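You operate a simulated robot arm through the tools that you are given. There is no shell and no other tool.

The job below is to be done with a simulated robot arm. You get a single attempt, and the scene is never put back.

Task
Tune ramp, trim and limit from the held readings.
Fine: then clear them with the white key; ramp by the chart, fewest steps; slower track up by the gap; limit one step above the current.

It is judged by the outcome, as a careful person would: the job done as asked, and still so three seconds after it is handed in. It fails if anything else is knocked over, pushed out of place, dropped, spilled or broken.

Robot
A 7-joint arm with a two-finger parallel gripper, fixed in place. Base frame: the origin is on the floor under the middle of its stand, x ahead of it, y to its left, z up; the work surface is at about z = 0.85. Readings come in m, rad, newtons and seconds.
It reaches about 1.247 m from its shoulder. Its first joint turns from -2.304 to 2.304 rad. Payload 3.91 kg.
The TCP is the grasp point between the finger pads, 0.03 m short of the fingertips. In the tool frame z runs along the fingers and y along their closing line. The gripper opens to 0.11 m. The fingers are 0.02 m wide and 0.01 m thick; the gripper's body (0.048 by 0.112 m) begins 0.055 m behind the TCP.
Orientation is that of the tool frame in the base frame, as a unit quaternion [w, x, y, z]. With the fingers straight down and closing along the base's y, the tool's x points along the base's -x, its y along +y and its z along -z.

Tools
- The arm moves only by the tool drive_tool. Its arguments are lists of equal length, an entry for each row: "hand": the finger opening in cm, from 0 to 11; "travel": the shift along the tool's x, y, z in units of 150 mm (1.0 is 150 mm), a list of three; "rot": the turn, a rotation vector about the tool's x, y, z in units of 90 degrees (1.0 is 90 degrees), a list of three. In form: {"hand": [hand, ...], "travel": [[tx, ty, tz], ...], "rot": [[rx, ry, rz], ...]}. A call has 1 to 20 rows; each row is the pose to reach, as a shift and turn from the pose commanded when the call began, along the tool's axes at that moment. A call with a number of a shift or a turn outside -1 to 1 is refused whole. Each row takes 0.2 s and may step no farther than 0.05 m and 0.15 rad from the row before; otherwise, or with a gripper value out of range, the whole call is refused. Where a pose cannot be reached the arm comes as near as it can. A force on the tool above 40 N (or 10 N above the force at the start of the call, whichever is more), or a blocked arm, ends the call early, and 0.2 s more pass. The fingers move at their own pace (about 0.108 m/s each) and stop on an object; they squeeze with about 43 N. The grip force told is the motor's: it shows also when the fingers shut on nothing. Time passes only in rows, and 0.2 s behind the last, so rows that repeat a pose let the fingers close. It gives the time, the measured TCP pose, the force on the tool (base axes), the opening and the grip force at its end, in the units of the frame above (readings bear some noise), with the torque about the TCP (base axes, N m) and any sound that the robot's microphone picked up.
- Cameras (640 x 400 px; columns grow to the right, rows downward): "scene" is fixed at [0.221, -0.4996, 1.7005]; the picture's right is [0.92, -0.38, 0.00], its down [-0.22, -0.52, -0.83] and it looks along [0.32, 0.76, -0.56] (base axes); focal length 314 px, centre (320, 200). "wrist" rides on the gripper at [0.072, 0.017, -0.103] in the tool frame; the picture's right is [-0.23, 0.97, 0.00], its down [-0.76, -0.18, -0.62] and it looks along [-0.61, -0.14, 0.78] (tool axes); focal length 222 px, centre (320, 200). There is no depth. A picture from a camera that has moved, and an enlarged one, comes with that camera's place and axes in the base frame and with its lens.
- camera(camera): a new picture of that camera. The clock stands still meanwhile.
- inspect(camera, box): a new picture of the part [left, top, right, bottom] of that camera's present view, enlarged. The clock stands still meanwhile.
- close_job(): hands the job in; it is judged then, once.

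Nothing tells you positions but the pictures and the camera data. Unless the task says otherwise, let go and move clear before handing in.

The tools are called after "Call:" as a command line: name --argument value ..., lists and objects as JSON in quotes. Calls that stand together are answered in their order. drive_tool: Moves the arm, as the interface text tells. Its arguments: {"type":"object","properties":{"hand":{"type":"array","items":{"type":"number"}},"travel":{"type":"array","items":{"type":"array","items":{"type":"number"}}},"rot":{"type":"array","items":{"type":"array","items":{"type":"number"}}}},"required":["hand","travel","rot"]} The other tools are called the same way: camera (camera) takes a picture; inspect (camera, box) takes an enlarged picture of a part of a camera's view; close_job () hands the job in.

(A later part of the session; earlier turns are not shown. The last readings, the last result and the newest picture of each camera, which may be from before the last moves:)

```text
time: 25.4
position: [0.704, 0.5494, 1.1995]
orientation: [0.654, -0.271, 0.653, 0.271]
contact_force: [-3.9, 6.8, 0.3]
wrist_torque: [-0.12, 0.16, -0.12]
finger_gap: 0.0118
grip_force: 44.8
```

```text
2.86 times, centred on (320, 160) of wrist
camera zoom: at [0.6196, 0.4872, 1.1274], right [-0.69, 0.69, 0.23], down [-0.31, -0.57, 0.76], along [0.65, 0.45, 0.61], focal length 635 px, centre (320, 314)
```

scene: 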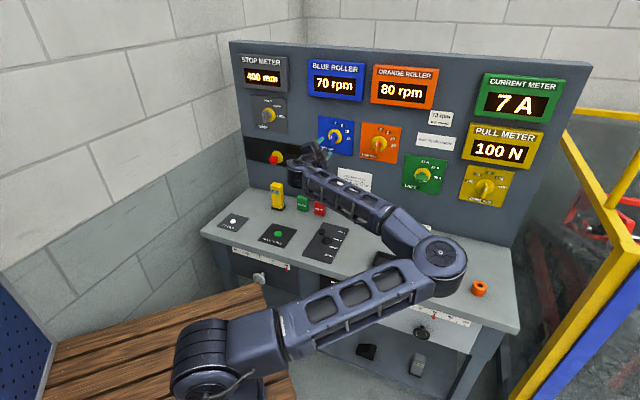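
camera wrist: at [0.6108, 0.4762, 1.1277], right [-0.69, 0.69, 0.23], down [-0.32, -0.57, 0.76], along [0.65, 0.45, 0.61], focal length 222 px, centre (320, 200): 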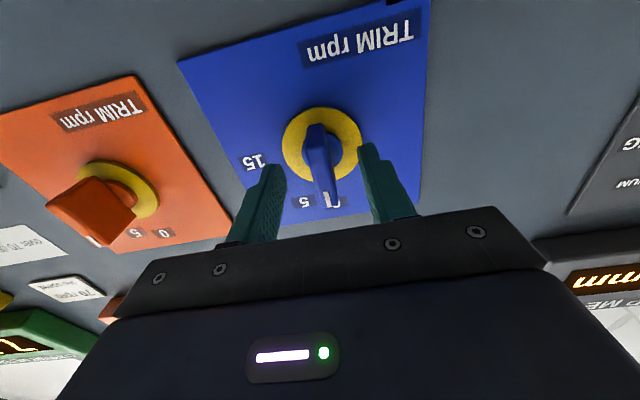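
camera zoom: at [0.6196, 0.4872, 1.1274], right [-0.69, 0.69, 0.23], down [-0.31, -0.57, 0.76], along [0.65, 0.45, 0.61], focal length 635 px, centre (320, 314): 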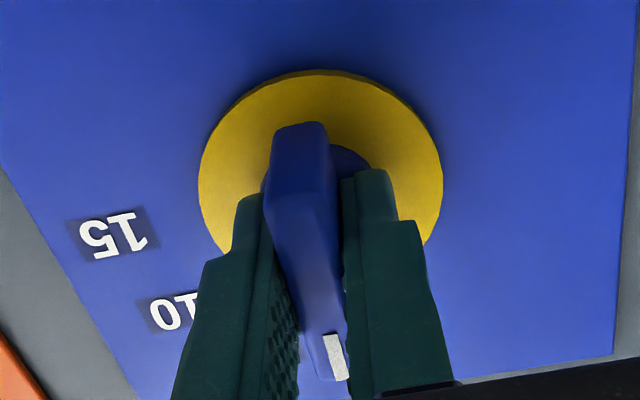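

The blue bar is gripped with low side force. Now I'll turn 60° clockwise, two steps from 0 to 10.

Call:
drive_tool --hand '[0.5, 0.5, 0.5, 0.5, 0.5, 0.5, 0.5, 0.5, 0.5]' --travel '[[0, 0, 0], [0, 0, 0], [0, 0, 0], [0, 0, 0], [0, 0, 0], [0, 0, 0], [0, 0, 0], [0, 0, 0], [0, 0, 0]]' --rot '[[0, 0, 0.0833], [0, 0, 0.1667], [0, 0, 0.25], [0, 0, 0.3333], [0, 0, 0.4167], [0, 0, 0.5], [0, 0, 0.5833], [0, 0, 0.6667], [0, 0, 0.6667]]'

Call:
camera --camera "wrist"

Call:
inspect --camera "scene" --box '[260, 90, 420, 190]'

Call:
camera --camera "scene"

```text
time: 27.4
position: [0.7036, 0.5499, 1.199]
orientation: [0.43, 0.092, 0.701, 0.561]
contact_force: [-20.4, 2.0, -6.5]
wrist_torque: [-0.41, 0.46, 1.07]
finger_gap: 0.0121
grip_force: 44.5
```

```text
taken
camera wrist: at [0.5808, 0.5259, 1.1787], right [-0.2, 0.2, 0.96], down [0.09, -0.97, 0.23], along [0.97, 0.13, 0.18], focal length 222 px, centre (320, 200)
```

wrist: 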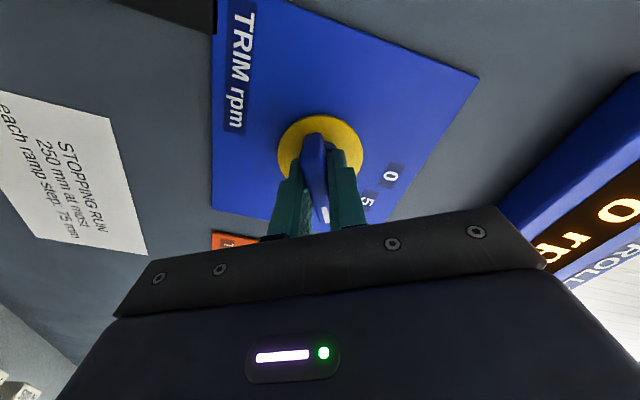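

```text
4.00 times, centred on (340, 140) of scene
camera zoom: at [0.221, -0.4996, 1.7005], right [0.92, -0.38, 0.0], down [-0.22, -0.52, -0.83], along [0.32, 0.76, -0.56], focal length 1257 px, centre (240, 440)
```

zoom: 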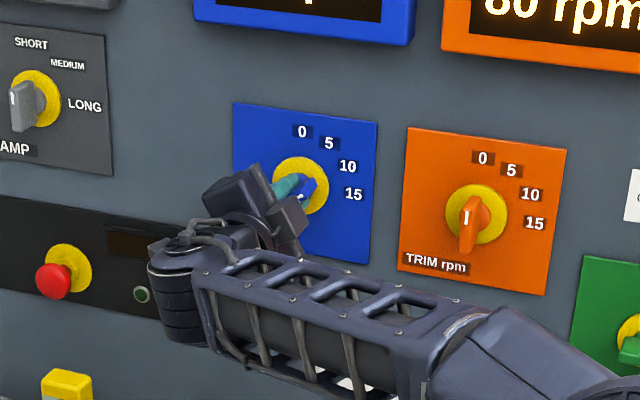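

```text
taken
```

scene: 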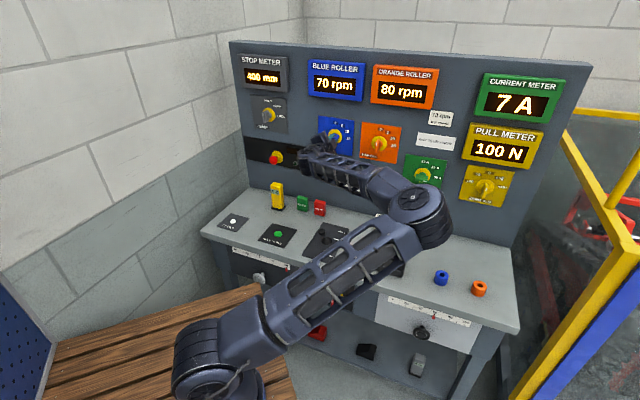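

The blue bar turned about 60° with no residual twist about its axis. I'll release, back out and check where it points.

Call:
drive_tool --hand '[3, 5, 5, 5, 5, 5, 5, 5]' --travel '[[0, 0, 0], [0, 0, 0], [0, 0, -0.1], [0, 0, -0.2], [0, 0, -0.35], [0, 0, -0.5], [0, 0, -0.65], [0, 0, -0.8]]' --rot '[[0, 0, 0], [0, 0, 0], [0, 0, 0], [0, 0, 0], [0, 0, 0], [0, 0, 0], [0, 0, 0], [0, 0, 0]]'

Call:
camera --camera "wrist"

Call:
camera --camera "scene"

Call:
inspect --camera "scene" --box '[290, 90, 410, 170]'

Call:
inspect --camera "wrist" --box '[240, 40, 400, 180]'

```text
time: 29.2
position: [0.619, 0.4642, 1.1984]
orientation: [0.43, 0.093, 0.701, 0.561]
contact_force: [-0.2, -0.3, 0.1]
wrist_torque: [-0.03, 0.02, 0.0]
finger_gap: 0.05
grip_force: 0.1
```

```text
taken
camera wrist: at [0.4965, 0.4416, 1.1772], right [-0.21, 0.2, 0.96], down [0.09, -0.97, 0.23], along [0.97, 0.13, 0.18], focal length 222 px, centre (320, 200)
```

wrist: 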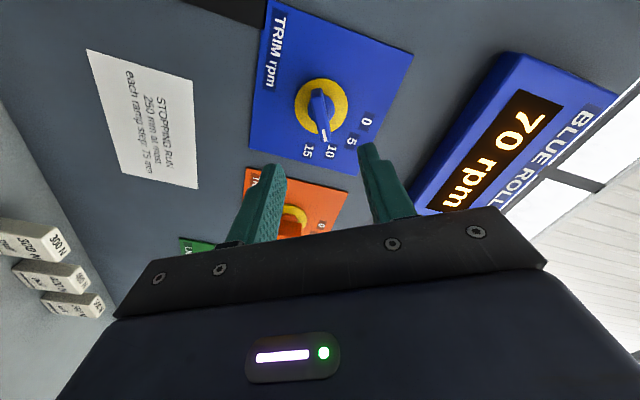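

```text
taken
```

scene: 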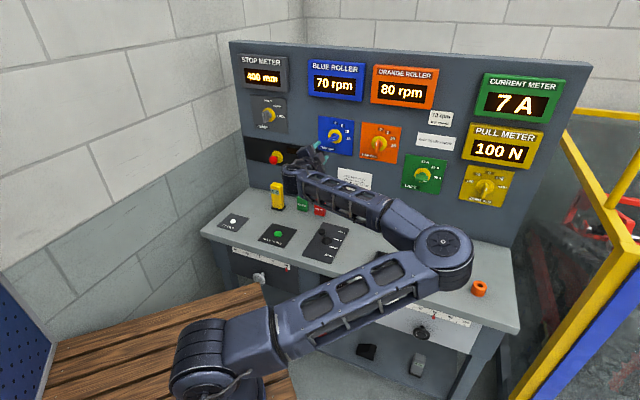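

```text
5.00 times, centred on (350, 130) of scene
camera zoom: at [0.221, -0.4996, 1.7005], right [0.92, -0.38, 0.0], down [-0.22, -0.52, -0.83], along [0.32, 0.76, -0.56], focal length 1571 px, centre (170, 550)
```

zoom: 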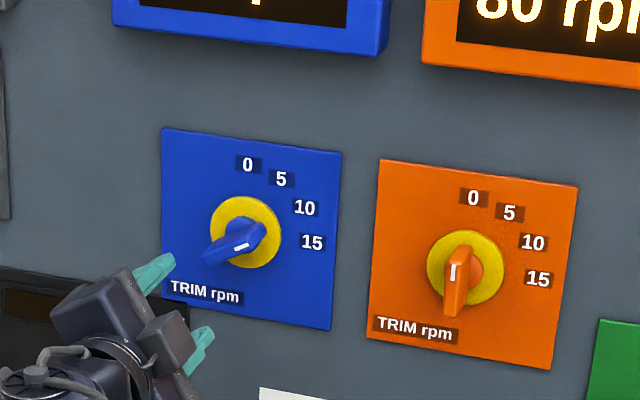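

```text
2.86 times, centred on (320, 110) of wrist
camera zoom: at [0.4965, 0.4416, 1.1772], right [-0.21, 0.2, 0.96], down [0.09, -0.97, 0.23], along [0.97, 0.13, 0.18], focal length 635 px, centre (320, 457)
```

zoom: 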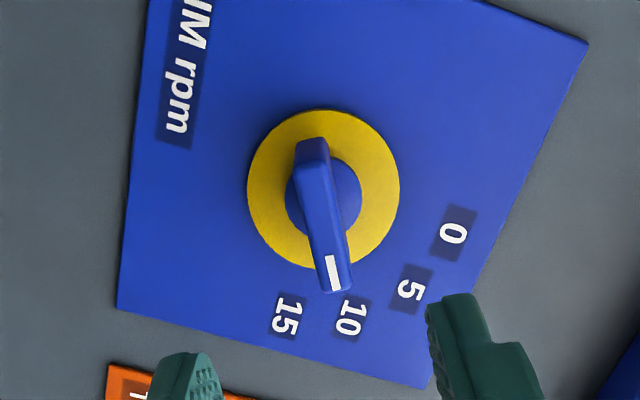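

Blue TRIM is on 10. Next I roll back to elbow-up, then traverse right to the green LIMIT knob (estimated at about [0.99, 0.33, 1.10]).

Call:
drive_tool --hand '[5, 5, 5, 5, 5, 5, 5, 5]' --travel '[[0, 0, 0], [0, 0, 0], [0, 0, 0], [0, 0, 0], [0, 0, 0], [0, 0, 0], [0, 0, 0], [0, 0, 0]]' --rot '[[0, 0, -0.0833], [0, 0, -0.1667], [0, 0, -0.25], [0, 0, -0.3333], [0, 0, -0.4167], [0, 0, -0.5], [0, 0, -0.5833], [0, 0, -0.6667]]'

Call:
drive_tool --hand '[5, 5, 5, 5, 5, 5]' --travel '[[0.05, -0.16, 0], [0.1, -0.33, 0], [0.15, -0.5, 0], [0.2, -0.67, 0], [0.25, -0.84, 0], [0.3, -1.0, 0]]' --rot '[[0, 0, 0], [0, 0, 0], [0, 0, 0], [0, 0, 0], [0, 0, 0], [0, 0, 0]]'

Call:
drive_tool --hand '[5, 5, 5, 5, 5, 5]' --travel '[[0.05, -0.16, 0], [0.1, -0.33, 0], [0.16, -0.5, 0], [0.22, -0.67, 0], [0.29, -0.84, 0], [0.356, -1.0, 0]]' --rot '[[0, 0, 0], [0, 0, 0], [0, 0, 0], [0, 0, 0], [0, 0, 0], [0, 0, 0]]'

Call:
camera --camera "wrist"

Call:
camera --camera "scene"

```text
time: 31.0
position: [0.6191, 0.4637, 1.1991]
orientation: [0.654, -0.272, 0.652, 0.27]
contact_force: [0.2, 0.2, -0.6]
wrist_torque: [0.01, -0.04, -0.01]
finger_gap: 0.0502
grip_force: 0.0
```

```text
time: 32.4
position: [0.728, 0.3587, 1.1544]
orientation: [0.652, -0.272, 0.653, 0.271]
contact_force: [-0.2, 0.7, -0.3]
wrist_torque: [-0.03, 0.02, -0.01]
finger_gap: 0.05
grip_force: 0.1
out of reach, approached as far as the arm can: row 2, 3, 4
```

```text
time: 33.8
position: [0.8321, 0.2522, 1.0999]
orientation: [0.653, -0.271, 0.653, 0.271]
contact_force: [0.4, -0.2, 0.1]
wrist_torque: [0.02, 0.0, -0.02]
finger_gap: 0.0503
grip_force: 0.0
```

```text
taken
camera wrist: at [0.7475, 0.1901, 1.0278], right [-0.69, 0.69, 0.23], down [-0.31, -0.57, 0.76], along [0.65, 0.45, 0.61], focal length 222 px, centre (320, 200)
```

wrist: 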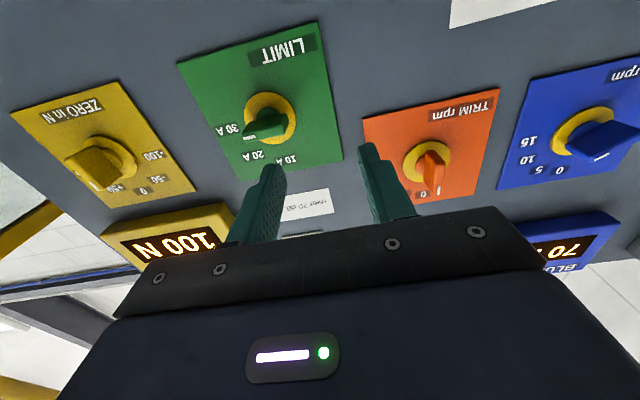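

```text
taken
```

scene: 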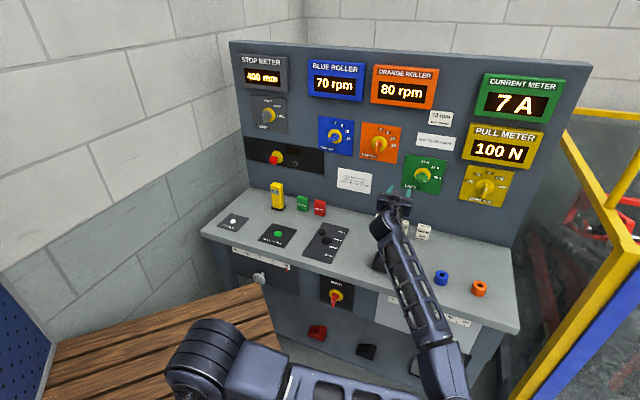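

The arm reached the LIMIT area with its elbow out to the right, in front of the table. I want the roll direction that lifts the elbow, so I'll test rolling −45° here in free air.

Call:
drive_tool --hand '[5, 5, 5, 5, 5, 5]' --travel '[[0, 0, 0], [0, 0, 0], [0, 0, 0], [0, 0, 0], [0, 0, 0], [0, 0, 0]]' --rot '[[0, 0, -0.0833], [0, 0, -0.1667], [0, 0, -0.25], [0, 0, -0.3333], [0, 0, -0.4167], [0, 0, -0.5]]'

Call:
camera --camera "scene"

```text
time: 35.2
position: [0.832, 0.2509, 1.1009]
orientation: [0.708, -0.5, 0.5, -0.001]
contact_force: [-0.1, 0.3, 0.0]
wrist_torque: [-0.01, 0.01, -0.03]
finger_gap: 0.05
grip_force: 0.0
```

```text
taken
```

scene: 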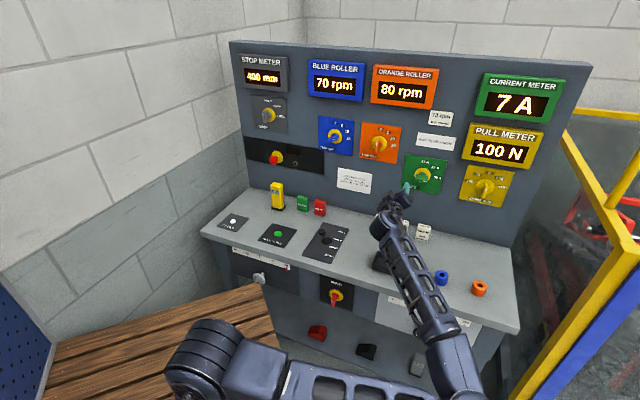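

Here the roll is taken by the last joint and the elbow barely moves, which is ideal. I'll continue to −90°, so the fingers close vertically, and look at the LIMIT knob.

Call:
drive_tool --hand '[5, 5, 5, 5, 5, 5]' --travel '[[0, 0, 0], [0, 0, 0], [0, 0, 0], [0, 0, 0], [0, 0, 0], [0, 0, 0]]' --rot '[[0, 0, -0.0833], [0, 0, -0.1667], [0, 0, -0.25], [0, 0, -0.3333], [0, 0, -0.4167], [0, 0, -0.5]]'

Call:
camera --camera "scene"

Call:
camera --camera "wrist"

```text
time: 36.6
position: [0.8316, 0.2513, 1.0997]
orientation: [0.653, -0.653, 0.27, -0.271]
contact_force: [-0.5, -0.2, -0.8]
wrist_torque: [0.02, 0.03, 0.04]
finger_gap: 0.0502
grip_force: 0.0
```

```text
taken
```

scene: 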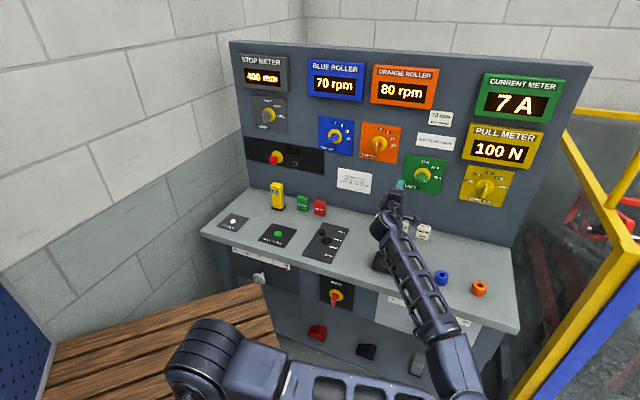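

```text
taken
camera wrist: at [0.8103, 0.1266, 1.084], right [-0.16, 0.16, -0.97], down [-0.98, 0.1, 0.18], along [0.12, 0.98, 0.14], focal length 222 px, centre (320, 200)
```

wrist: 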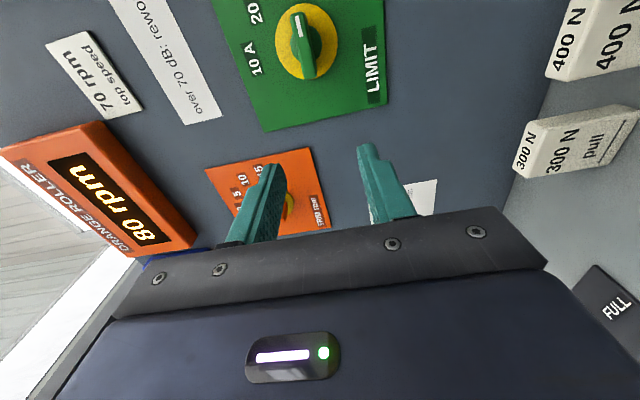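

The LIMIT knob measures at about e = 0.4716 m along the panel, z = 1.0995, consistent with the scene estimate. I'll move in front of it and dry-run the −90° turn in free air.

Call:
drive_tool --hand '[5, 5, 5, 5]' --travel '[[0.1, 0, 0.055], [0.2, 0, 0.11], [0.3, 0, 0.17], [0.4073, 0, 0.229]]' --rot '[[0, 0, 0], [0, 0, 0], [0, 0, 0], [0, 0, 0]]'

Call:
inspect --camera "wrist" --box '[240, 50, 400, 190]'

Call:
drive_tool --hand '[5, 5, 5, 5, 5, 5, 5, 5, 5, 5, 5, 5]' --travel '[[0, 0, 0], [0, 0, 0], [0, 0, 0], [0, 0, 0], [0, 0, 0], [0, 0, 0], [0, 0, 0], [0, 0, 0], [0, 0, 0], [0, 0, 0], [0, 0, 0], [0, 0, 0]]' --rot '[[0, 0, -0.0833], [0, 0, -0.1667], [0, 0, -0.25], [0, 0, -0.3333], [0, 0, -0.4167], [0, 0, -0.5], [0, 0, -0.5833], [0, 0, -0.6667], [0, 0, -0.75], [0, 0, -0.8333], [0, 0, -0.9167], [0, 0, -1.0]]'

Call:
camera --camera "scene"

Call:
inspect --camera "wrist" --box '[240, 50, 400, 190]'

```text
time: 37.6
position: [0.8996, 0.2317, 1.1004]
orientation: [0.654, -0.653, 0.271, -0.271]
contact_force: [-0.2, 0.6, -0.3]
wrist_torque: [0.0, 0.01, 0.04]
finger_gap: 0.0498
grip_force: 0.0
```

```text
2.86 times, centred on (320, 120) of wrist
camera zoom: at [0.8777, 0.1078, 1.084], right [-0.16, 0.16, -0.97], down [-0.98, 0.1, 0.18], along [0.12, 0.98, 0.14], focal length 635 px, centre (320, 429)
```

zoom: 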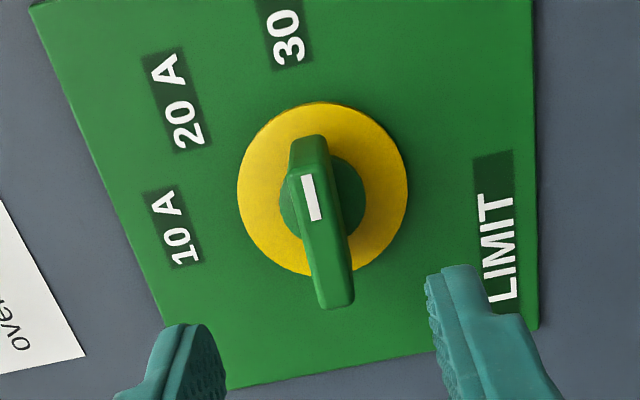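

```text
time: 40.2
position: [0.8995, 0.2318, 1.1013]
orientation: [-0.27, 0.653, 0.271, 0.654]
contact_force: [0.4, -0.1, 0.3]
wrist_torque: [0.04, -0.01, 0.04]
finger_gap: 0.0502
grip_force: 0.0
```

```text
taken
```

scene: 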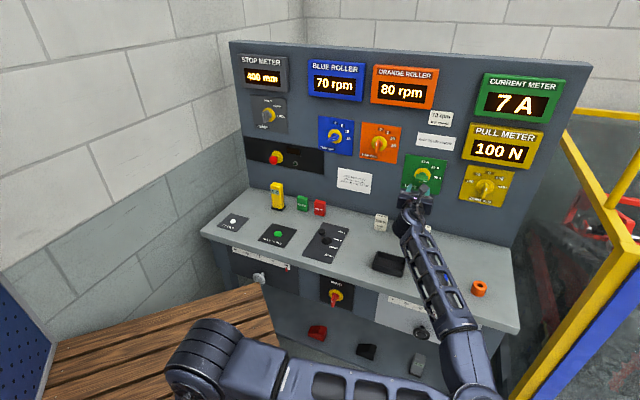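

```text
2.86 times, centred on (320, 120) of wrist
camera zoom: at [0.8389, 0.1477, 1.1736], right [0.69, -0.69, -0.23], down [-0.56, -0.32, -0.76], along [0.45, 0.65, -0.61], focal length 635 px, centre (320, 429)
```

zoom: 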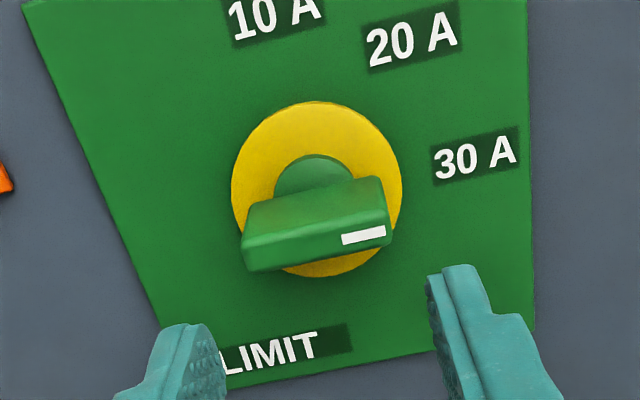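

The −90° turn is fully reachable with no elbow motion, and LIMIT is confirmed at 30 A. I'll roll back, correct 1.6 mm sideways and advance toward the bar.

Call:
drive_tool --hand '[5, 5, 5, 5, 5, 5, 5, 5, 5, 5, 5, 5]' --travel '[[0, 0, 0], [0, 0, 0], [0, 0, 0], [0, 0, 0], [0, 0, 0], [0, 0, 0], [0, 0, 0], [0, 0, 0], [0, 0, 0], [0, 0, 0], [0, 0, 0], [0, 0, 0]]' --rot '[[0, 0, 0.0833], [0, 0, 0.1667], [0, 0, 0.25], [0, 0, 0.3333], [0, 0, 0.4167], [0, 0, 0.5], [0, 0, 0.5833], [0, 0, 0.6667], [0, 0, 0.75], [0, 0, 0.8333], [0, 0, 0.9167], [0, 0, 1.0]]'

Call:
drive_tool --hand '[5, 5, 5, 5, 5, 5]' --travel '[[-0.003, 0, 0.09], [-0.006, 0, 0.18], [-0.009, 0, 0.27], [-0.0107, 0, 0.36], [-0.0107, 0, 0.43], [-0.0107, 0, 0.48]]' --rot '[[0, 0, 0], [0, 0, 0], [0, 0, 0], [0, 0, 0], [0, 0, 0], [0, 0, 0]]'

Call:
inspect --camera "wrist" --box '[220, 90, 420, 230]'

Call:
camera --camera "scene"

```text
time: 42.8
position: [0.8995, 0.2325, 1.1002]
orientation: [0.653, -0.653, 0.27, -0.271]
contact_force: [-0.8, -0.1, 0.0]
wrist_torque: [0.0, -0.01, 0.05]
finger_gap: 0.0501
grip_force: 0.1
```

```text
time: 44.2
position: [0.9486, 0.2842, 1.101]
orientation: [-0.653, 0.654, -0.271, 0.271]
contact_force: [0.6, 0.1, 0.1]
wrist_torque: [-0.03, 0.01, 0.01]
finger_gap: 0.0501
grip_force: 0.1
```

```text
2.86 times, centred on (320, 160) of wrist
camera zoom: at [0.9274, 0.1596, 1.0846], right [-0.16, 0.16, -0.97], down [-0.98, 0.1, 0.18], along [0.12, 0.98, 0.14], focal length 635 px, centre (320, 314)
```

zoom: 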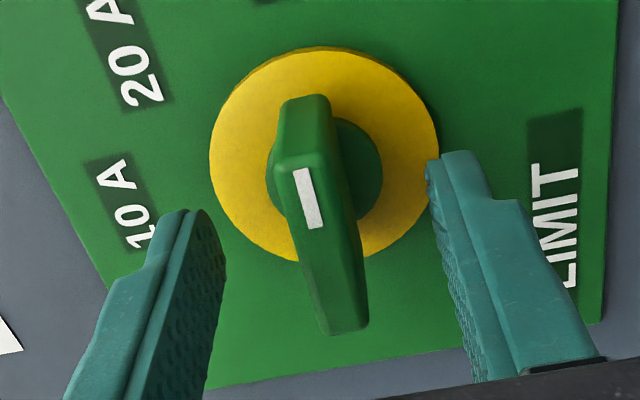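

```text
taken
```

scene: 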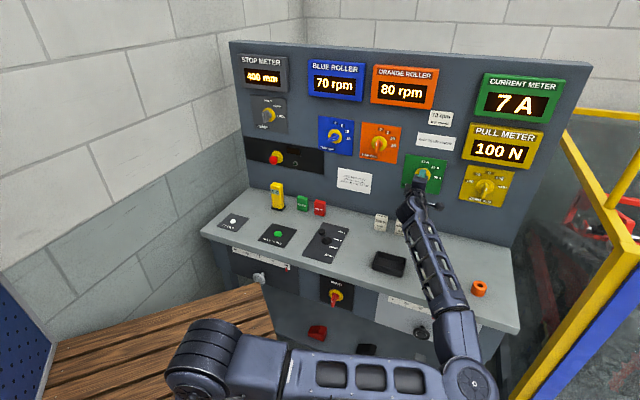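

Alignment is within about 1 mm. I'll make the small correction, advance the last 1.5 cm and grip the green bar.

Call:
drive_tool --hand '[5, 5, 3, 2, 1.6, 1.4, 1.2, 0.5, 0.5]' --travel '[[0, 0.008, 0.05], [0, 0.008, 0.1], [0, 0.008, 0.1], [0, 0.008, 0.1], [0, 0.008, 0.1], [0, 0.008, 0.1], [0, 0.008, 0.1], [0, 0.008, 0.1], [0, 0.008, 0.1]]' --rot '[[0, 0, 0], [0, 0, 0], [0, 0, 0], [0, 0, 0], [0, 0, 0], [0, 0, 0], [0, 0, 0], [0, 0, 0], [0, 0, 0]]'

Call:
inspect --camera "wrist" --box '[220, 90, 420, 230]'

```text
time: 46.2
position: [0.9591, 0.2956, 1.1006]
orientation: [0.654, -0.653, 0.27, -0.27]
contact_force: [4.7, 3.4, 9.0]
wrist_torque: [-0.41, 0.41, 0.37]
finger_gap: 0.0119
grip_force: 45.1
```

```text
2.86 times, centred on (320, 160) of wrist
camera zoom: at [0.9382, 0.1701, 1.0834], right [-0.16, 0.16, -0.97], down [-0.98, 0.1, 0.18], along [0.12, 0.98, 0.14], focal length 635 px, centre (320, 314)
```

zoom: 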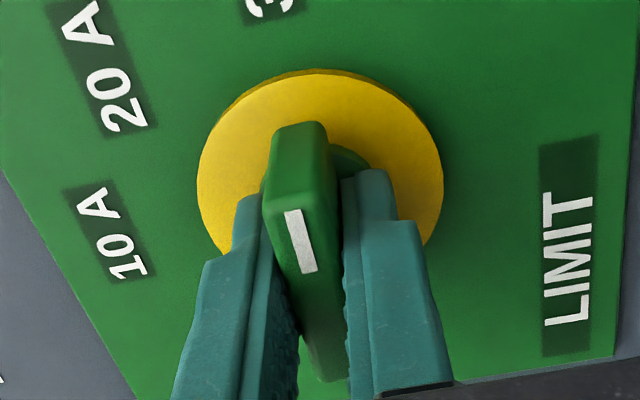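

The green bar is gripped with low force. Now I'll turn 90° counter-clockwise, from 30 A to 10 A.

Call:
drive_tool --hand '[0.5, 0.5, 0.5, 0.5, 0.5, 0.5, 0.5, 0.5, 0.5, 0.5, 0.5, 0.5, 0.5]' --travel '[[0, 0, 0], [0, 0, 0], [0, 0, 0], [0, 0, 0], [0, 0, 0], [0, 0, 0], [0, 0, 0], [0, 0, 0], [0, 0, 0], [0, 0, 0], [0, 0, 0], [0, 0, 0], [0, 0, 0]]' --rot '[[0, 0, -0.0833], [0, 0, -0.1667], [0, 0, -0.25], [0, 0, -0.3333], [0, 0, -0.4167], [0, 0, -0.5], [0, 0, -0.5833], [0, 0, -0.6667], [0, 0, -0.75], [0, 0, -0.8333], [0, 0, -0.9167], [0, 0, -1.0], [0, 0, -1.0]]'

Call:
camera --camera "wrist"

Call:
camera --camera "scene"

```text
time: 49.0
position: [0.9599, 0.2949, 1.1004]
orientation: [-0.27, 0.653, 0.27, 0.654]
contact_force: [-4.2, -22.1, 5.8]
wrist_torque: [0.4, -0.46, 0.2]
finger_gap: 0.0118
grip_force: 45.0
```

```text
taken
camera wrist: at [0.8987, 0.2096, 1.1729], right [0.69, -0.69, -0.23], down [-0.57, -0.31, -0.76], along [0.45, 0.65, -0.61], focal length 222 px, centre (320, 200)
```

wrist: 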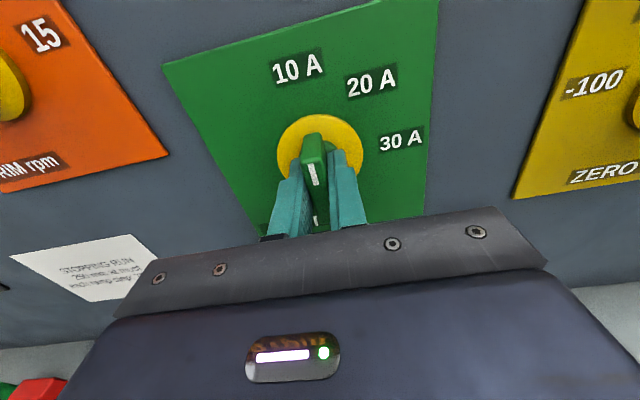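

```text
taken
```

scene: 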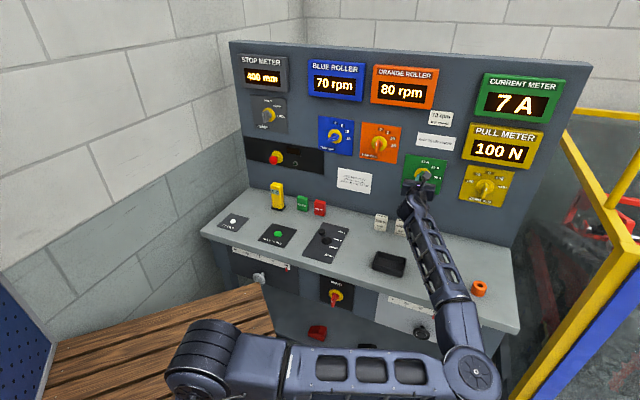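

The green bar is vertical with its marker at the top, toward 10 A. I'll release, back out and verify.

Call:
drive_tool --hand '[3, 5, 5, 5, 5, 5, 5, 5]' --travel '[[0, 0, 0], [0, 0, 0], [0, 0, -0.1], [0, 0, -0.2], [0, 0, -0.35], [0, 0, -0.5], [0, 0, -0.65], [0, 0, -0.8]]' --rot '[[0, 0, 0], [0, 0, 0], [0, 0, 0], [0, 0, 0], [0, 0, 0], [0, 0, 0], [0, 0, 0], [0, 0, 0]]'

Call:
camera --camera "wrist"

Call:
camera --camera "scene"

Call:
inspect --camera "wrist" --box '[240, 40, 400, 180]'

Call:
inspect --camera "scene" --box '[240, 90, 460, 210]'

Call:
inspect --camera "scene" --box '[210, 170, 370, 270]'

```text
time: 50.8
position: [0.8739, 0.2104, 1.1011]
orientation: [-0.27, 0.654, 0.27, 0.653]
contact_force: [0.3, 0.6, -0.3]
wrist_torque: [0.05, -0.01, -0.01]
finger_gap: 0.0502
grip_force: 0.1
```

```text
taken
camera wrist: at [0.8141, 0.1255, 1.1738], right [0.69, -0.69, -0.23], down [-0.57, -0.31, -0.76], along [0.45, 0.65, -0.61], focal length 222 px, centre (320, 200)
```

wrist: 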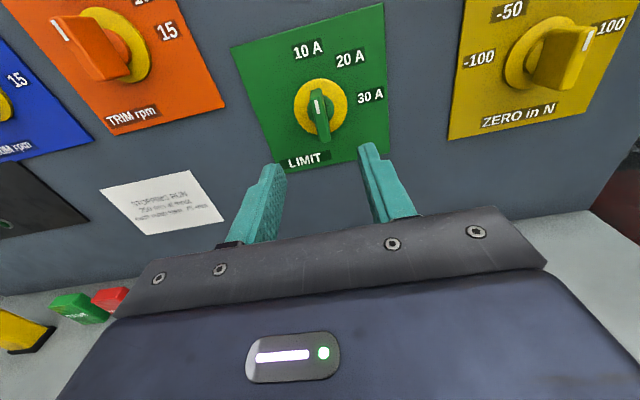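

```text
taken
```

scene: 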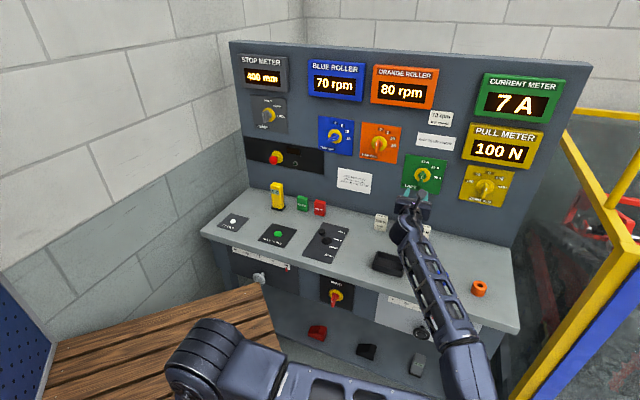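

```text
2.86 times, centred on (320, 110) of wrist
camera zoom: at [0.8141, 0.1255, 1.1738], right [0.69, -0.69, -0.23], down [-0.57, -0.31, -0.76], along [0.45, 0.65, -0.61], focal length 635 px, centre (320, 457)
```

zoom: 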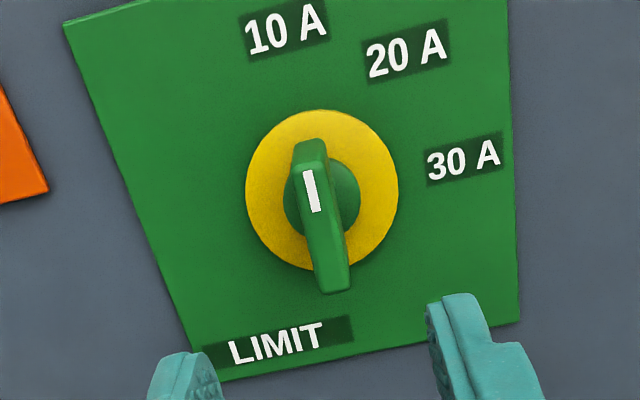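

```text
2.91 times, centred on (350, 150) of scene
camera zoom: at [0.221, -0.4996, 1.7005], right [0.92, -0.38, 0.0], down [-0.22, -0.52, -0.83], along [0.32, 0.76, -0.56], focal length 914 px, centre (233, 346)
```

zoom: 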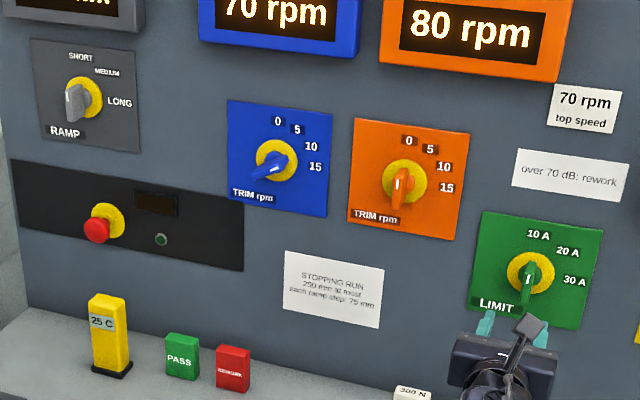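

```text
4.00 times, centred on (290, 220) of scene
camera zoom: at [0.221, -0.4996, 1.7005], right [0.92, -0.38, 0.0], down [-0.22, -0.52, -0.83], along [0.32, 0.76, -0.56], focal length 1257 px, centre (440, 120)
```

zoom: 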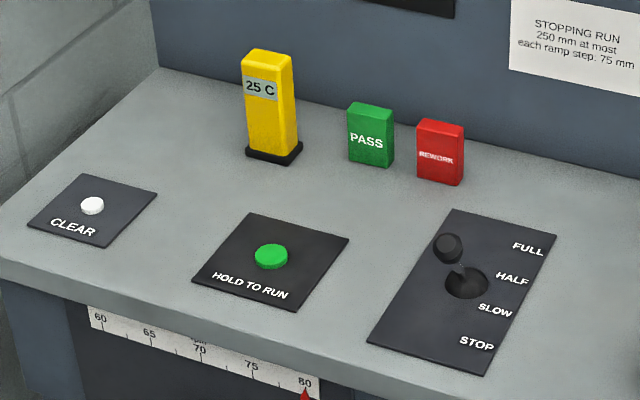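

All three knobs are set: RAMP on SHORT, blue TRIM on 10, LIMIT on 10 A. The white CLEAR key is left, at about [0.285, 0.635, 0.865]. I'll lift, roll back half way and traverse left in stages, watching the elbow.

Call:
drive_tool --hand '[5, 5, 5, 4, 3, 2, 1, 0, 0, 0, 0, 0]' --travel '[[0.067, -0.05, 0], [0.133, -0.1, 0], [0.2, -0.15, 0], [0.267, -0.2, 0], [0.333, -0.25, 0], [0.4, -0.3, 0], [0.467, -0.35, 0], [0.533, -0.4, 0], [0.6, -0.45, 0], [0.667, -0.5, 0], [0.733, -0.55, 0], [0.8, -0.6, 0]]' --rot '[[0, 0, 0.0833], [0, 0, 0.1667], [0, 0, 0.25], [0, 0, 0.3333], [0, 0, 0.4167], [0, 0, 0.5], [0, 0, 0.5833], [0, 0, 0.6667], [0, 0, 0.75], [0, 0, 0.8333], [0, 0, 0.9167], [0, 0, 1.0]]'

Call:
camera --camera "scene"

```text
time: 53.4
position: [0.8103, 0.275, 1.2198]
orientation: [0.654, -0.653, 0.272, -0.269]
contact_force: [0.7, -0.2, 0.2]
wrist_torque: [-0.01, 0.02, -0.01]
finger_gap: 0.0
grip_force: 37.9
```

```text
taken
```

scene: 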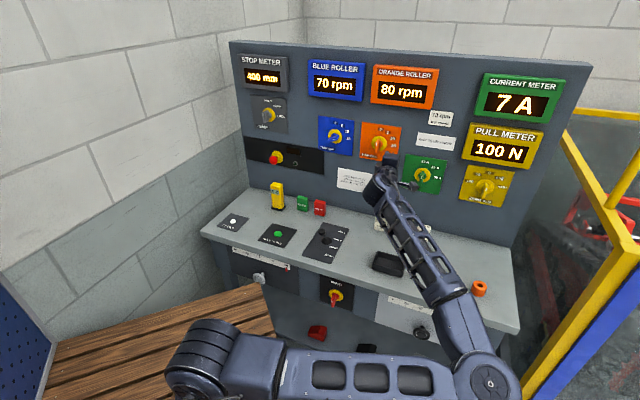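

The arm moved cleanly. Continuing the traverse left, slightly farther from the panel, in two stages.

Call:
drive_tool --hand '[0, 0, 0, 0, 0, 0]' --travel '[[-0.16, -0.02, -0.05], [-0.33, -0.04, -0.1], [-0.5, -0.06, -0.15], [-0.67, -0.08, -0.2], [-0.84, -0.1, -0.25], [-1.0, -0.12, -0.3]]' --rot '[[0, 0, 0], [0, 0, 0], [0, 0, 0], [0, 0, 0], [0, 0, 0], [0, 0, 0]]'

Call:
drive_tool --hand '[0, 0, 0, 0, 0, 0]' --travel '[[-0.16, -0.02, 0], [-0.33, -0.04, 0], [-0.5, -0.06, 0], [-0.67, -0.08, 0], [-0.84, -0.1, 0], [-1.0, -0.12, 0]]' --rot '[[0, 0, 0], [0, 0, 0], [0, 0, 0], [0, 0, 0], [0, 0, 0], [0, 0, 0]]'

Call:
camera --camera "scene"

```text
time: 54.8
position: [0.6749, 0.3455, 1.2382]
orientation: [0.654, -0.653, 0.271, -0.27]
contact_force: [0.4, 0.0, 0.2]
wrist_torque: [-0.03, -0.03, 0.04]
finger_gap: 0.0
grip_force: 37.4
```

```text
time: 56.2
position: [0.5672, 0.455, 1.2562]
orientation: [0.653, -0.653, 0.272, -0.271]
contact_force: [0.4, -0.3, 0.2]
wrist_torque: [0.02, 0.01, 0.04]
finger_gap: 0.0001
grip_force: 38.0
```

```text
taken
```

scene: 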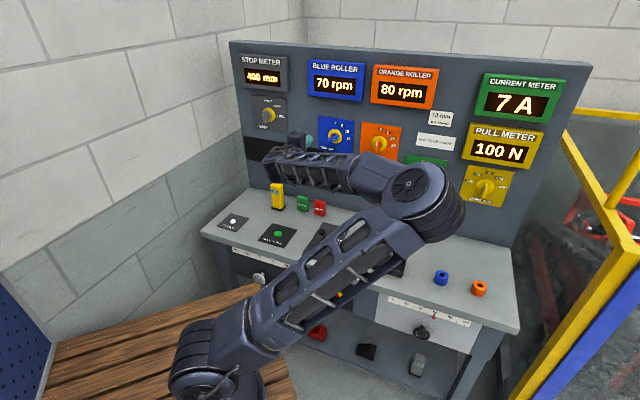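

Call:
drive_tool --hand '[0, 0, 0, 0, 0, 0]' --travel '[[-0.16, 0, -0.03], [-0.33, 0, -0.06], [-0.5, 0, -0.09], [-0.67, 0, -0.12], [-0.84, 0, -0.15], [-1.0, 0, -0.18]]' --rot '[[0, 0, 0], [0, 0, 0], [0, 0, 0], [0, 0, 0], [0, 0, 0], [0, 0, 0]]'

Call:
camera --camera "scene"

```text
time: 57.6
position: [0.443, 0.5408, 1.257]
orientation: [0.653, -0.652, 0.272, -0.271]
contact_force: [1.0, -0.7, -0.7]
wrist_torque: [0.01, -0.02, 0.02]
finger_gap: 0.0002
grip_force: 37.7
```

```text
taken
```

scene: 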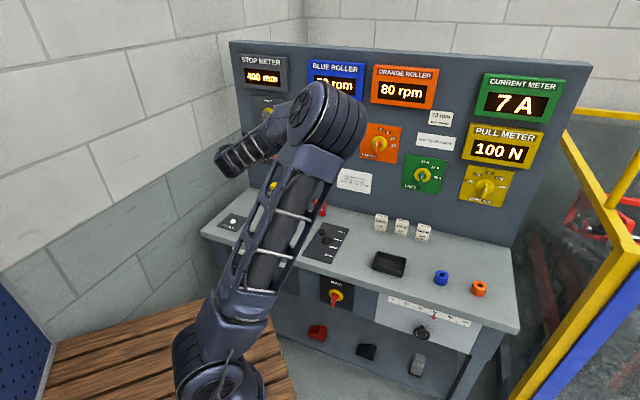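

The elbow is back up and the table is clear. Now I'll pitch the tool down while drifting over toward the CLEAR key, staying high.

Call:
drive_tool --hand '[0, 0, 0, 0, 0, 0, 0, 0, 0, 0, 0, 0, 0, 0]' --travel '[[-0.071, 0, -0.022], [-0.143, 0, -0.043], [-0.214, 0, -0.065], [-0.286, 0, -0.087], [-0.357, 0, -0.109], [-0.429, 0, -0.13], [-0.5, 0, -0.152], [-0.571, 0, -0.174], [-0.643, 0, -0.195], [-0.714, 0, -0.217], [-0.786, 0, -0.239], [-0.857, 0, -0.261], [-0.929, 0, -0.282], [-1.0, 0, -0.304]]' --rot '[[-0.0714, 0, 0], [-0.1429, 0, 0], [-0.2143, 0, 0], [-0.2857, 0, 0], [-0.3571, 0, 0], [-0.4286, 0, 0], [-0.5, 0, 0], [-0.5714, 0, 0], [-0.6429, 0, 0], [-0.7143, 0, 0], [-0.7857, 0, 0], [-0.8571, 0, 0], [-0.9286, 0, 0], [-1.0, 0, 0]]'

Call:
camera --camera "scene"

Call:
camera --camera "wrist"

```text
time: 60.6
position: [0.3039, 0.6164, 1.2575]
orientation: [-0.001, 0.924, -0.383, 0.0]
contact_force: [0.1, 1.3, -0.4]
wrist_torque: [0.02, 0.01, 0.0]
finger_gap: 0.0001
grip_force: 37.8
```

```text
taken
```

scene: 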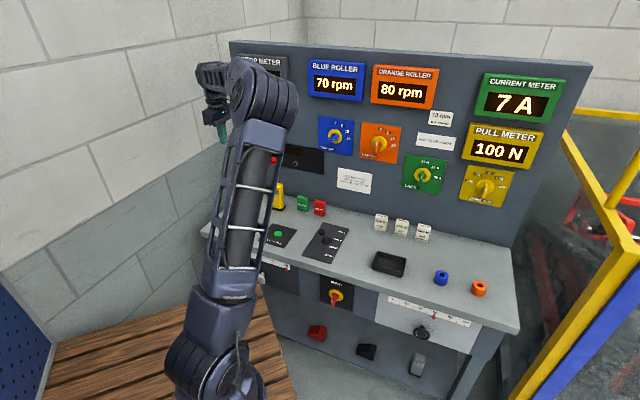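

```text
taken
camera wrist: at [0.3439, 0.5518, 1.3605], right [-0.85, -0.53, 0.0], down [-0.41, 0.66, 0.62], along [-0.33, 0.53, -0.78], focal length 222 px, centre (320, 200)
```

wrist: 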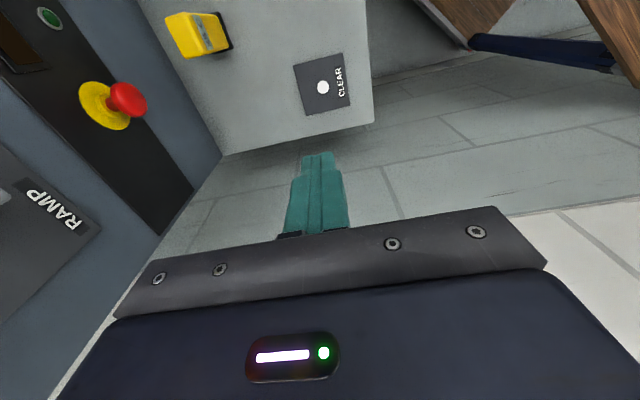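

The tool points down with closed fingers. The CLEAR key measures at about [0.286, 0.637]. I'll centre over it and descend in stages, then re-measure.

Call:
drive_tool --hand '[0, 0, 0, 0, 0, 0]' --travel '[[-0.03, -0.002, 0.16], [-0.06, -0.004, 0.33], [-0.09, -0.006, 0.5], [-0.12, -0.008, 0.67], [-0.15, -0.01, 0.84], [-0.18, -0.012, 1.0]]' --rot '[[0, 0, 0], [0, 0, 0], [0, 0, 0], [0, 0, 0], [0, 0, 0], [0, 0, 0]]'

Call:
drive_tool --hand '[0, 0, 0, 0, 0, 0]' --travel '[[0, 0, 0.15], [0, 0, 0.3], [0, 0, 0.45], [0, 0, 0.6], [0, 0, 0.75], [0, 0, 0.87]]' --rot '[[0, 0, 0], [0, 0, 0], [0, 0, 0], [0, 0, 0], [0, 0, 0], [0, 0, 0]]'

Call:
camera --camera "scene"

Call:
camera --camera "wrist"

Call:
inspect --camera "wrist" --box '[240, 70, 400, 210]'

```text
time: 62.0
position: [0.2856, 0.638, 1.1057]
orientation: [-0.002, 0.924, -0.383, -0.001]
contact_force: [0.2, -0.5, -0.4]
wrist_torque: [0.06, 0.0, -0.02]
finger_gap: 0.0002
grip_force: 37.5
```

```text
time: 63.4
position: [0.2871, 0.6353, 0.9776]
orientation: [-0.001, 0.924, -0.383, 0.001]
contact_force: [0.1, -0.7, -0.2]
wrist_torque: [0.03, 0.01, 0.0]
finger_gap: 0.0001
grip_force: 37.6
```

```text
taken
```

scene: 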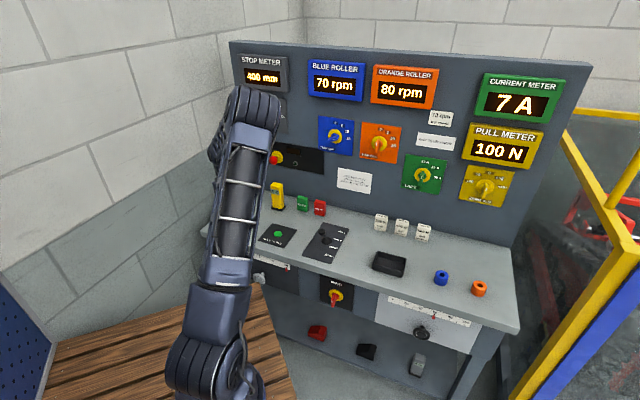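

```text
taken
camera wrist: at [0.3275, 0.5722, 1.0796], right [-0.85, -0.53, 0.0], down [-0.41, 0.66, 0.62], along [-0.33, 0.53, -0.78], focal length 222 px, centre (320, 200)
```

wrist: 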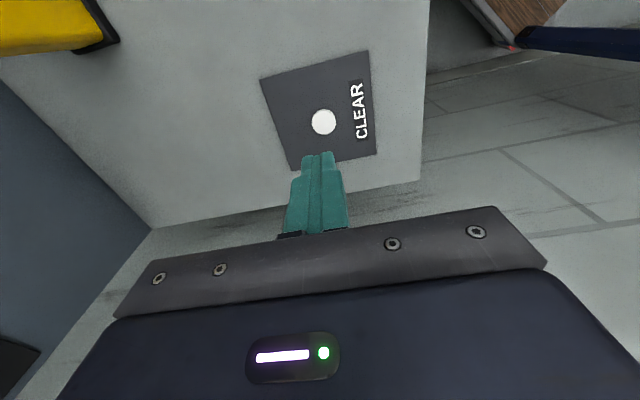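

```text
2.86 times, centred on (320, 140) of wrist
camera zoom: at [0.3275, 0.5722, 1.0796], right [-0.85, -0.53, 0.0], down [-0.41, 0.66, 0.62], along [-0.33, 0.53, -0.78], focal length 635 px, centre (320, 371)
```

zoom: 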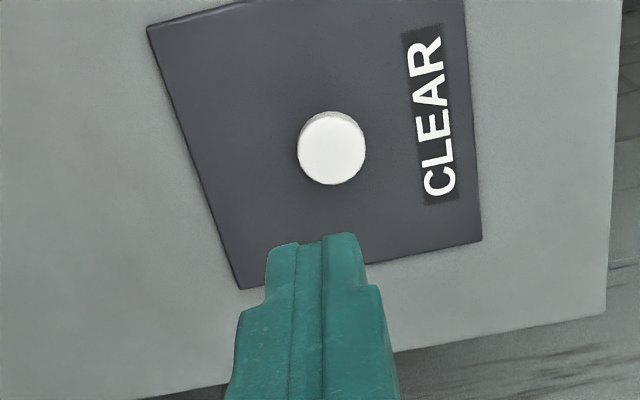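

The key is about 3.5 mm toward the table front from the fingertip axis. I'll correct that and lower to just above the key.

Call:
drive_tool --hand '[0, 0, 0, 0, 0]' --travel '[[0, 0.012, 0.1], [0, 0.024, 0.2], [0, 0.024, 0.3], [0, 0.024, 0.4], [0, 0.024, 0.46]]' --rot '[[0, 0, 0], [0, 0, 0], [0, 0, 0], [0, 0, 0], [0, 0, 0]]'

Call:
inspect --camera "wrist" --box '[240, 100, 400, 240]'

Call:
camera --camera "wrist"

```text
time: 64.6
position: [0.2835, 0.6341, 0.9062]
orientation: [-0.001, 0.924, -0.382, 0.001]
contact_force: [0.5, -0.4, 0.8]
wrist_torque: [0.01, -0.02, -0.02]
finger_gap: 0.0
grip_force: 38.1
```

```text
2.86 times, centred on (320, 170) of wrist
camera zoom: at [0.3233, 0.5702, 1.0097], right [-0.85, -0.53, 0.0], down [-0.41, 0.66, 0.62], along [-0.33, 0.53, -0.78], focal length 635 px, centre (320, 286)
```

zoom: 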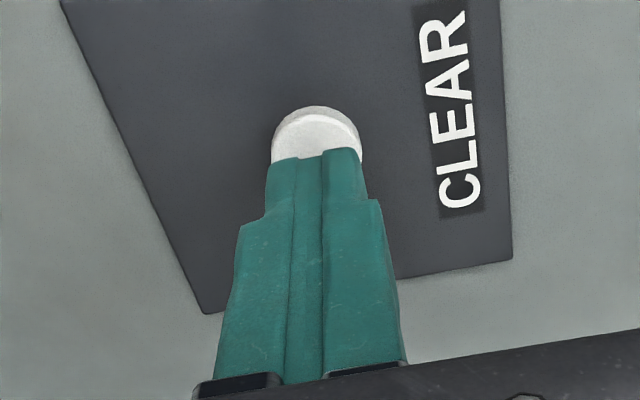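

```text
taken
camera wrist: at [0.3233, 0.5702, 1.0097], right [-0.85, -0.53, 0.0], down [-0.41, 0.66, 0.62], along [-0.33, 0.53, -0.78], focal length 222 px, centre (320, 200)
```

wrist: 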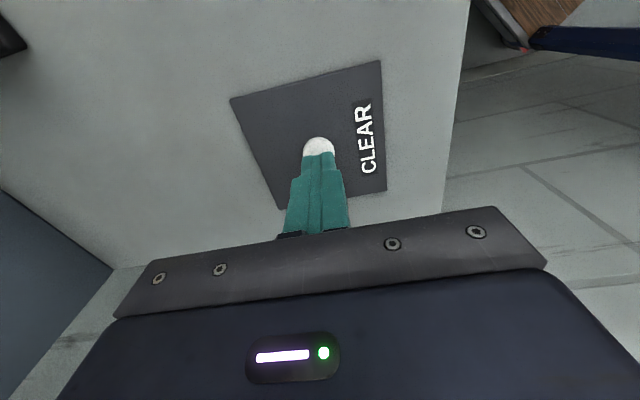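

The fingertips are centred over the white key, roughly 1 cm above it. I'll press down in small steps, watching force and sound.

Call:
drive_tool --hand '[0, 0, 0, 0, 0]' --travel '[[0.01, 0, 0.015], [0.01, 0, 0.03], [0.01, 0, 0.045], [0.01, 0, 0.06], [0.01, 0, 0.07]]' --rot '[[0, 0, 0], [0, 0, 0], [0, 0, 0], [0, 0, 0], [0, 0, 0]]'

```text
time: 65.8
position: [0.2838, 0.6324, 0.8953]
orientation: [0.0, 0.924, -0.383, 0.0]
contact_force: [-0.8, -0.7, 0.4]
wrist_torque: [-0.01, -0.01, 0.0]
finger_gap: 0.0
grip_force: 37.3
```

Call:
drive_tool --hand '[0, 0, 0]' --travel '[[0, 0, 0.01], [0, 0, 0.02], [0, 0, 0.03]]' --rot '[[0, 0, 0], [0, 0, 0], [0, 0, 0]]'

Call:
inspect --camera "wrist" --box '[240, 100, 400, 240]'

Call:
camera --camera "scene"

```text
time: 66.6
position: [0.2844, 0.6317, 0.8905]
orientation: [0.0, 0.924, -0.382, 0.0]
contact_force: [0.6, -1.4, -0.7]
wrist_torque: [-0.03, 0.02, 0.0]
finger_gap: 0.0001
grip_force: 38.0
```

```text
2.86 times, centred on (320, 170) of wrist
camera zoom: at [0.3241, 0.5692, 0.995], right [-0.85, -0.53, 0.0], down [-0.41, 0.66, 0.62], along [-0.33, 0.53, -0.78], focal length 635 px, centre (320, 286)
```

zoom: 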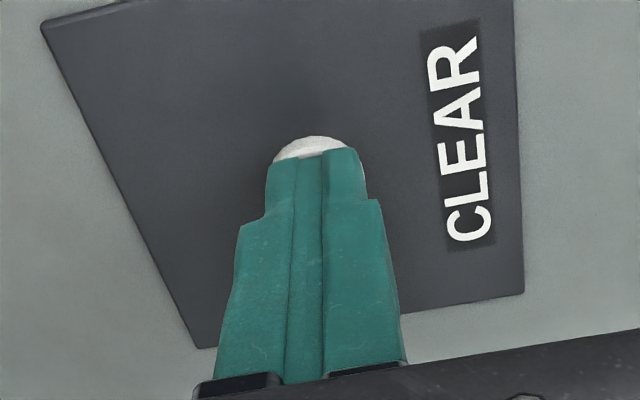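

```text
taken
```

scene: 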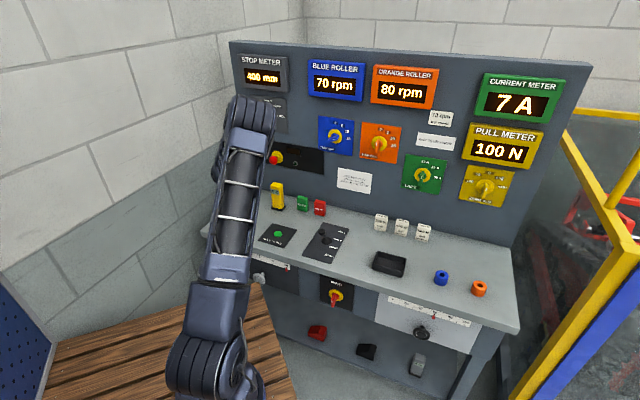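

Call:
drive_tool --hand '[0, 0, 0]' --travel '[[0, 0, 0.007], [0, 0, 0.014], [0, 0, 0.02]]' --rot '[[0, 0, 0], [0, 0, 0], [0, 0, 0]]'

Call:
inspect --camera "scene" --box '[230, 40, 410, 152]'

```text
time: 67.4
position: [0.2844, 0.6335, 0.888]
orientation: [0.0, 0.924, -0.382, 0.0]
contact_force: [0.8, -0.4, 2.0]
wrist_torque: [-0.02, 0.0, -0.01]
finger_gap: 0.0
grip_force: 37.5
heard: click
```

```text
3.56 times, centred on (320, 96) of scene
camera zoom: at [0.221, -0.4996, 1.7005], right [0.92, -0.38, 0.0], down [-0.22, -0.52, -0.83], along [0.32, 0.76, -0.56], focal length 1117 px, centre (320, 570)
```

zoom: 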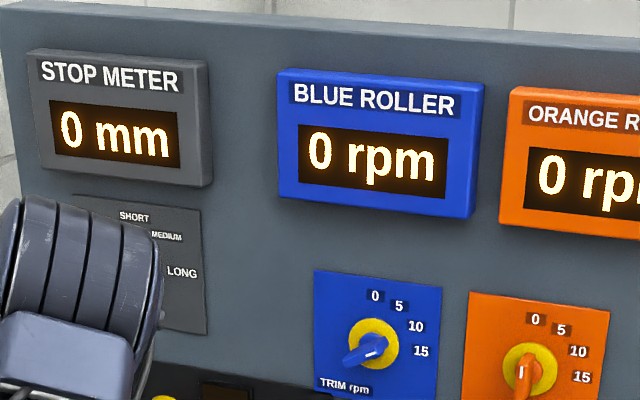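

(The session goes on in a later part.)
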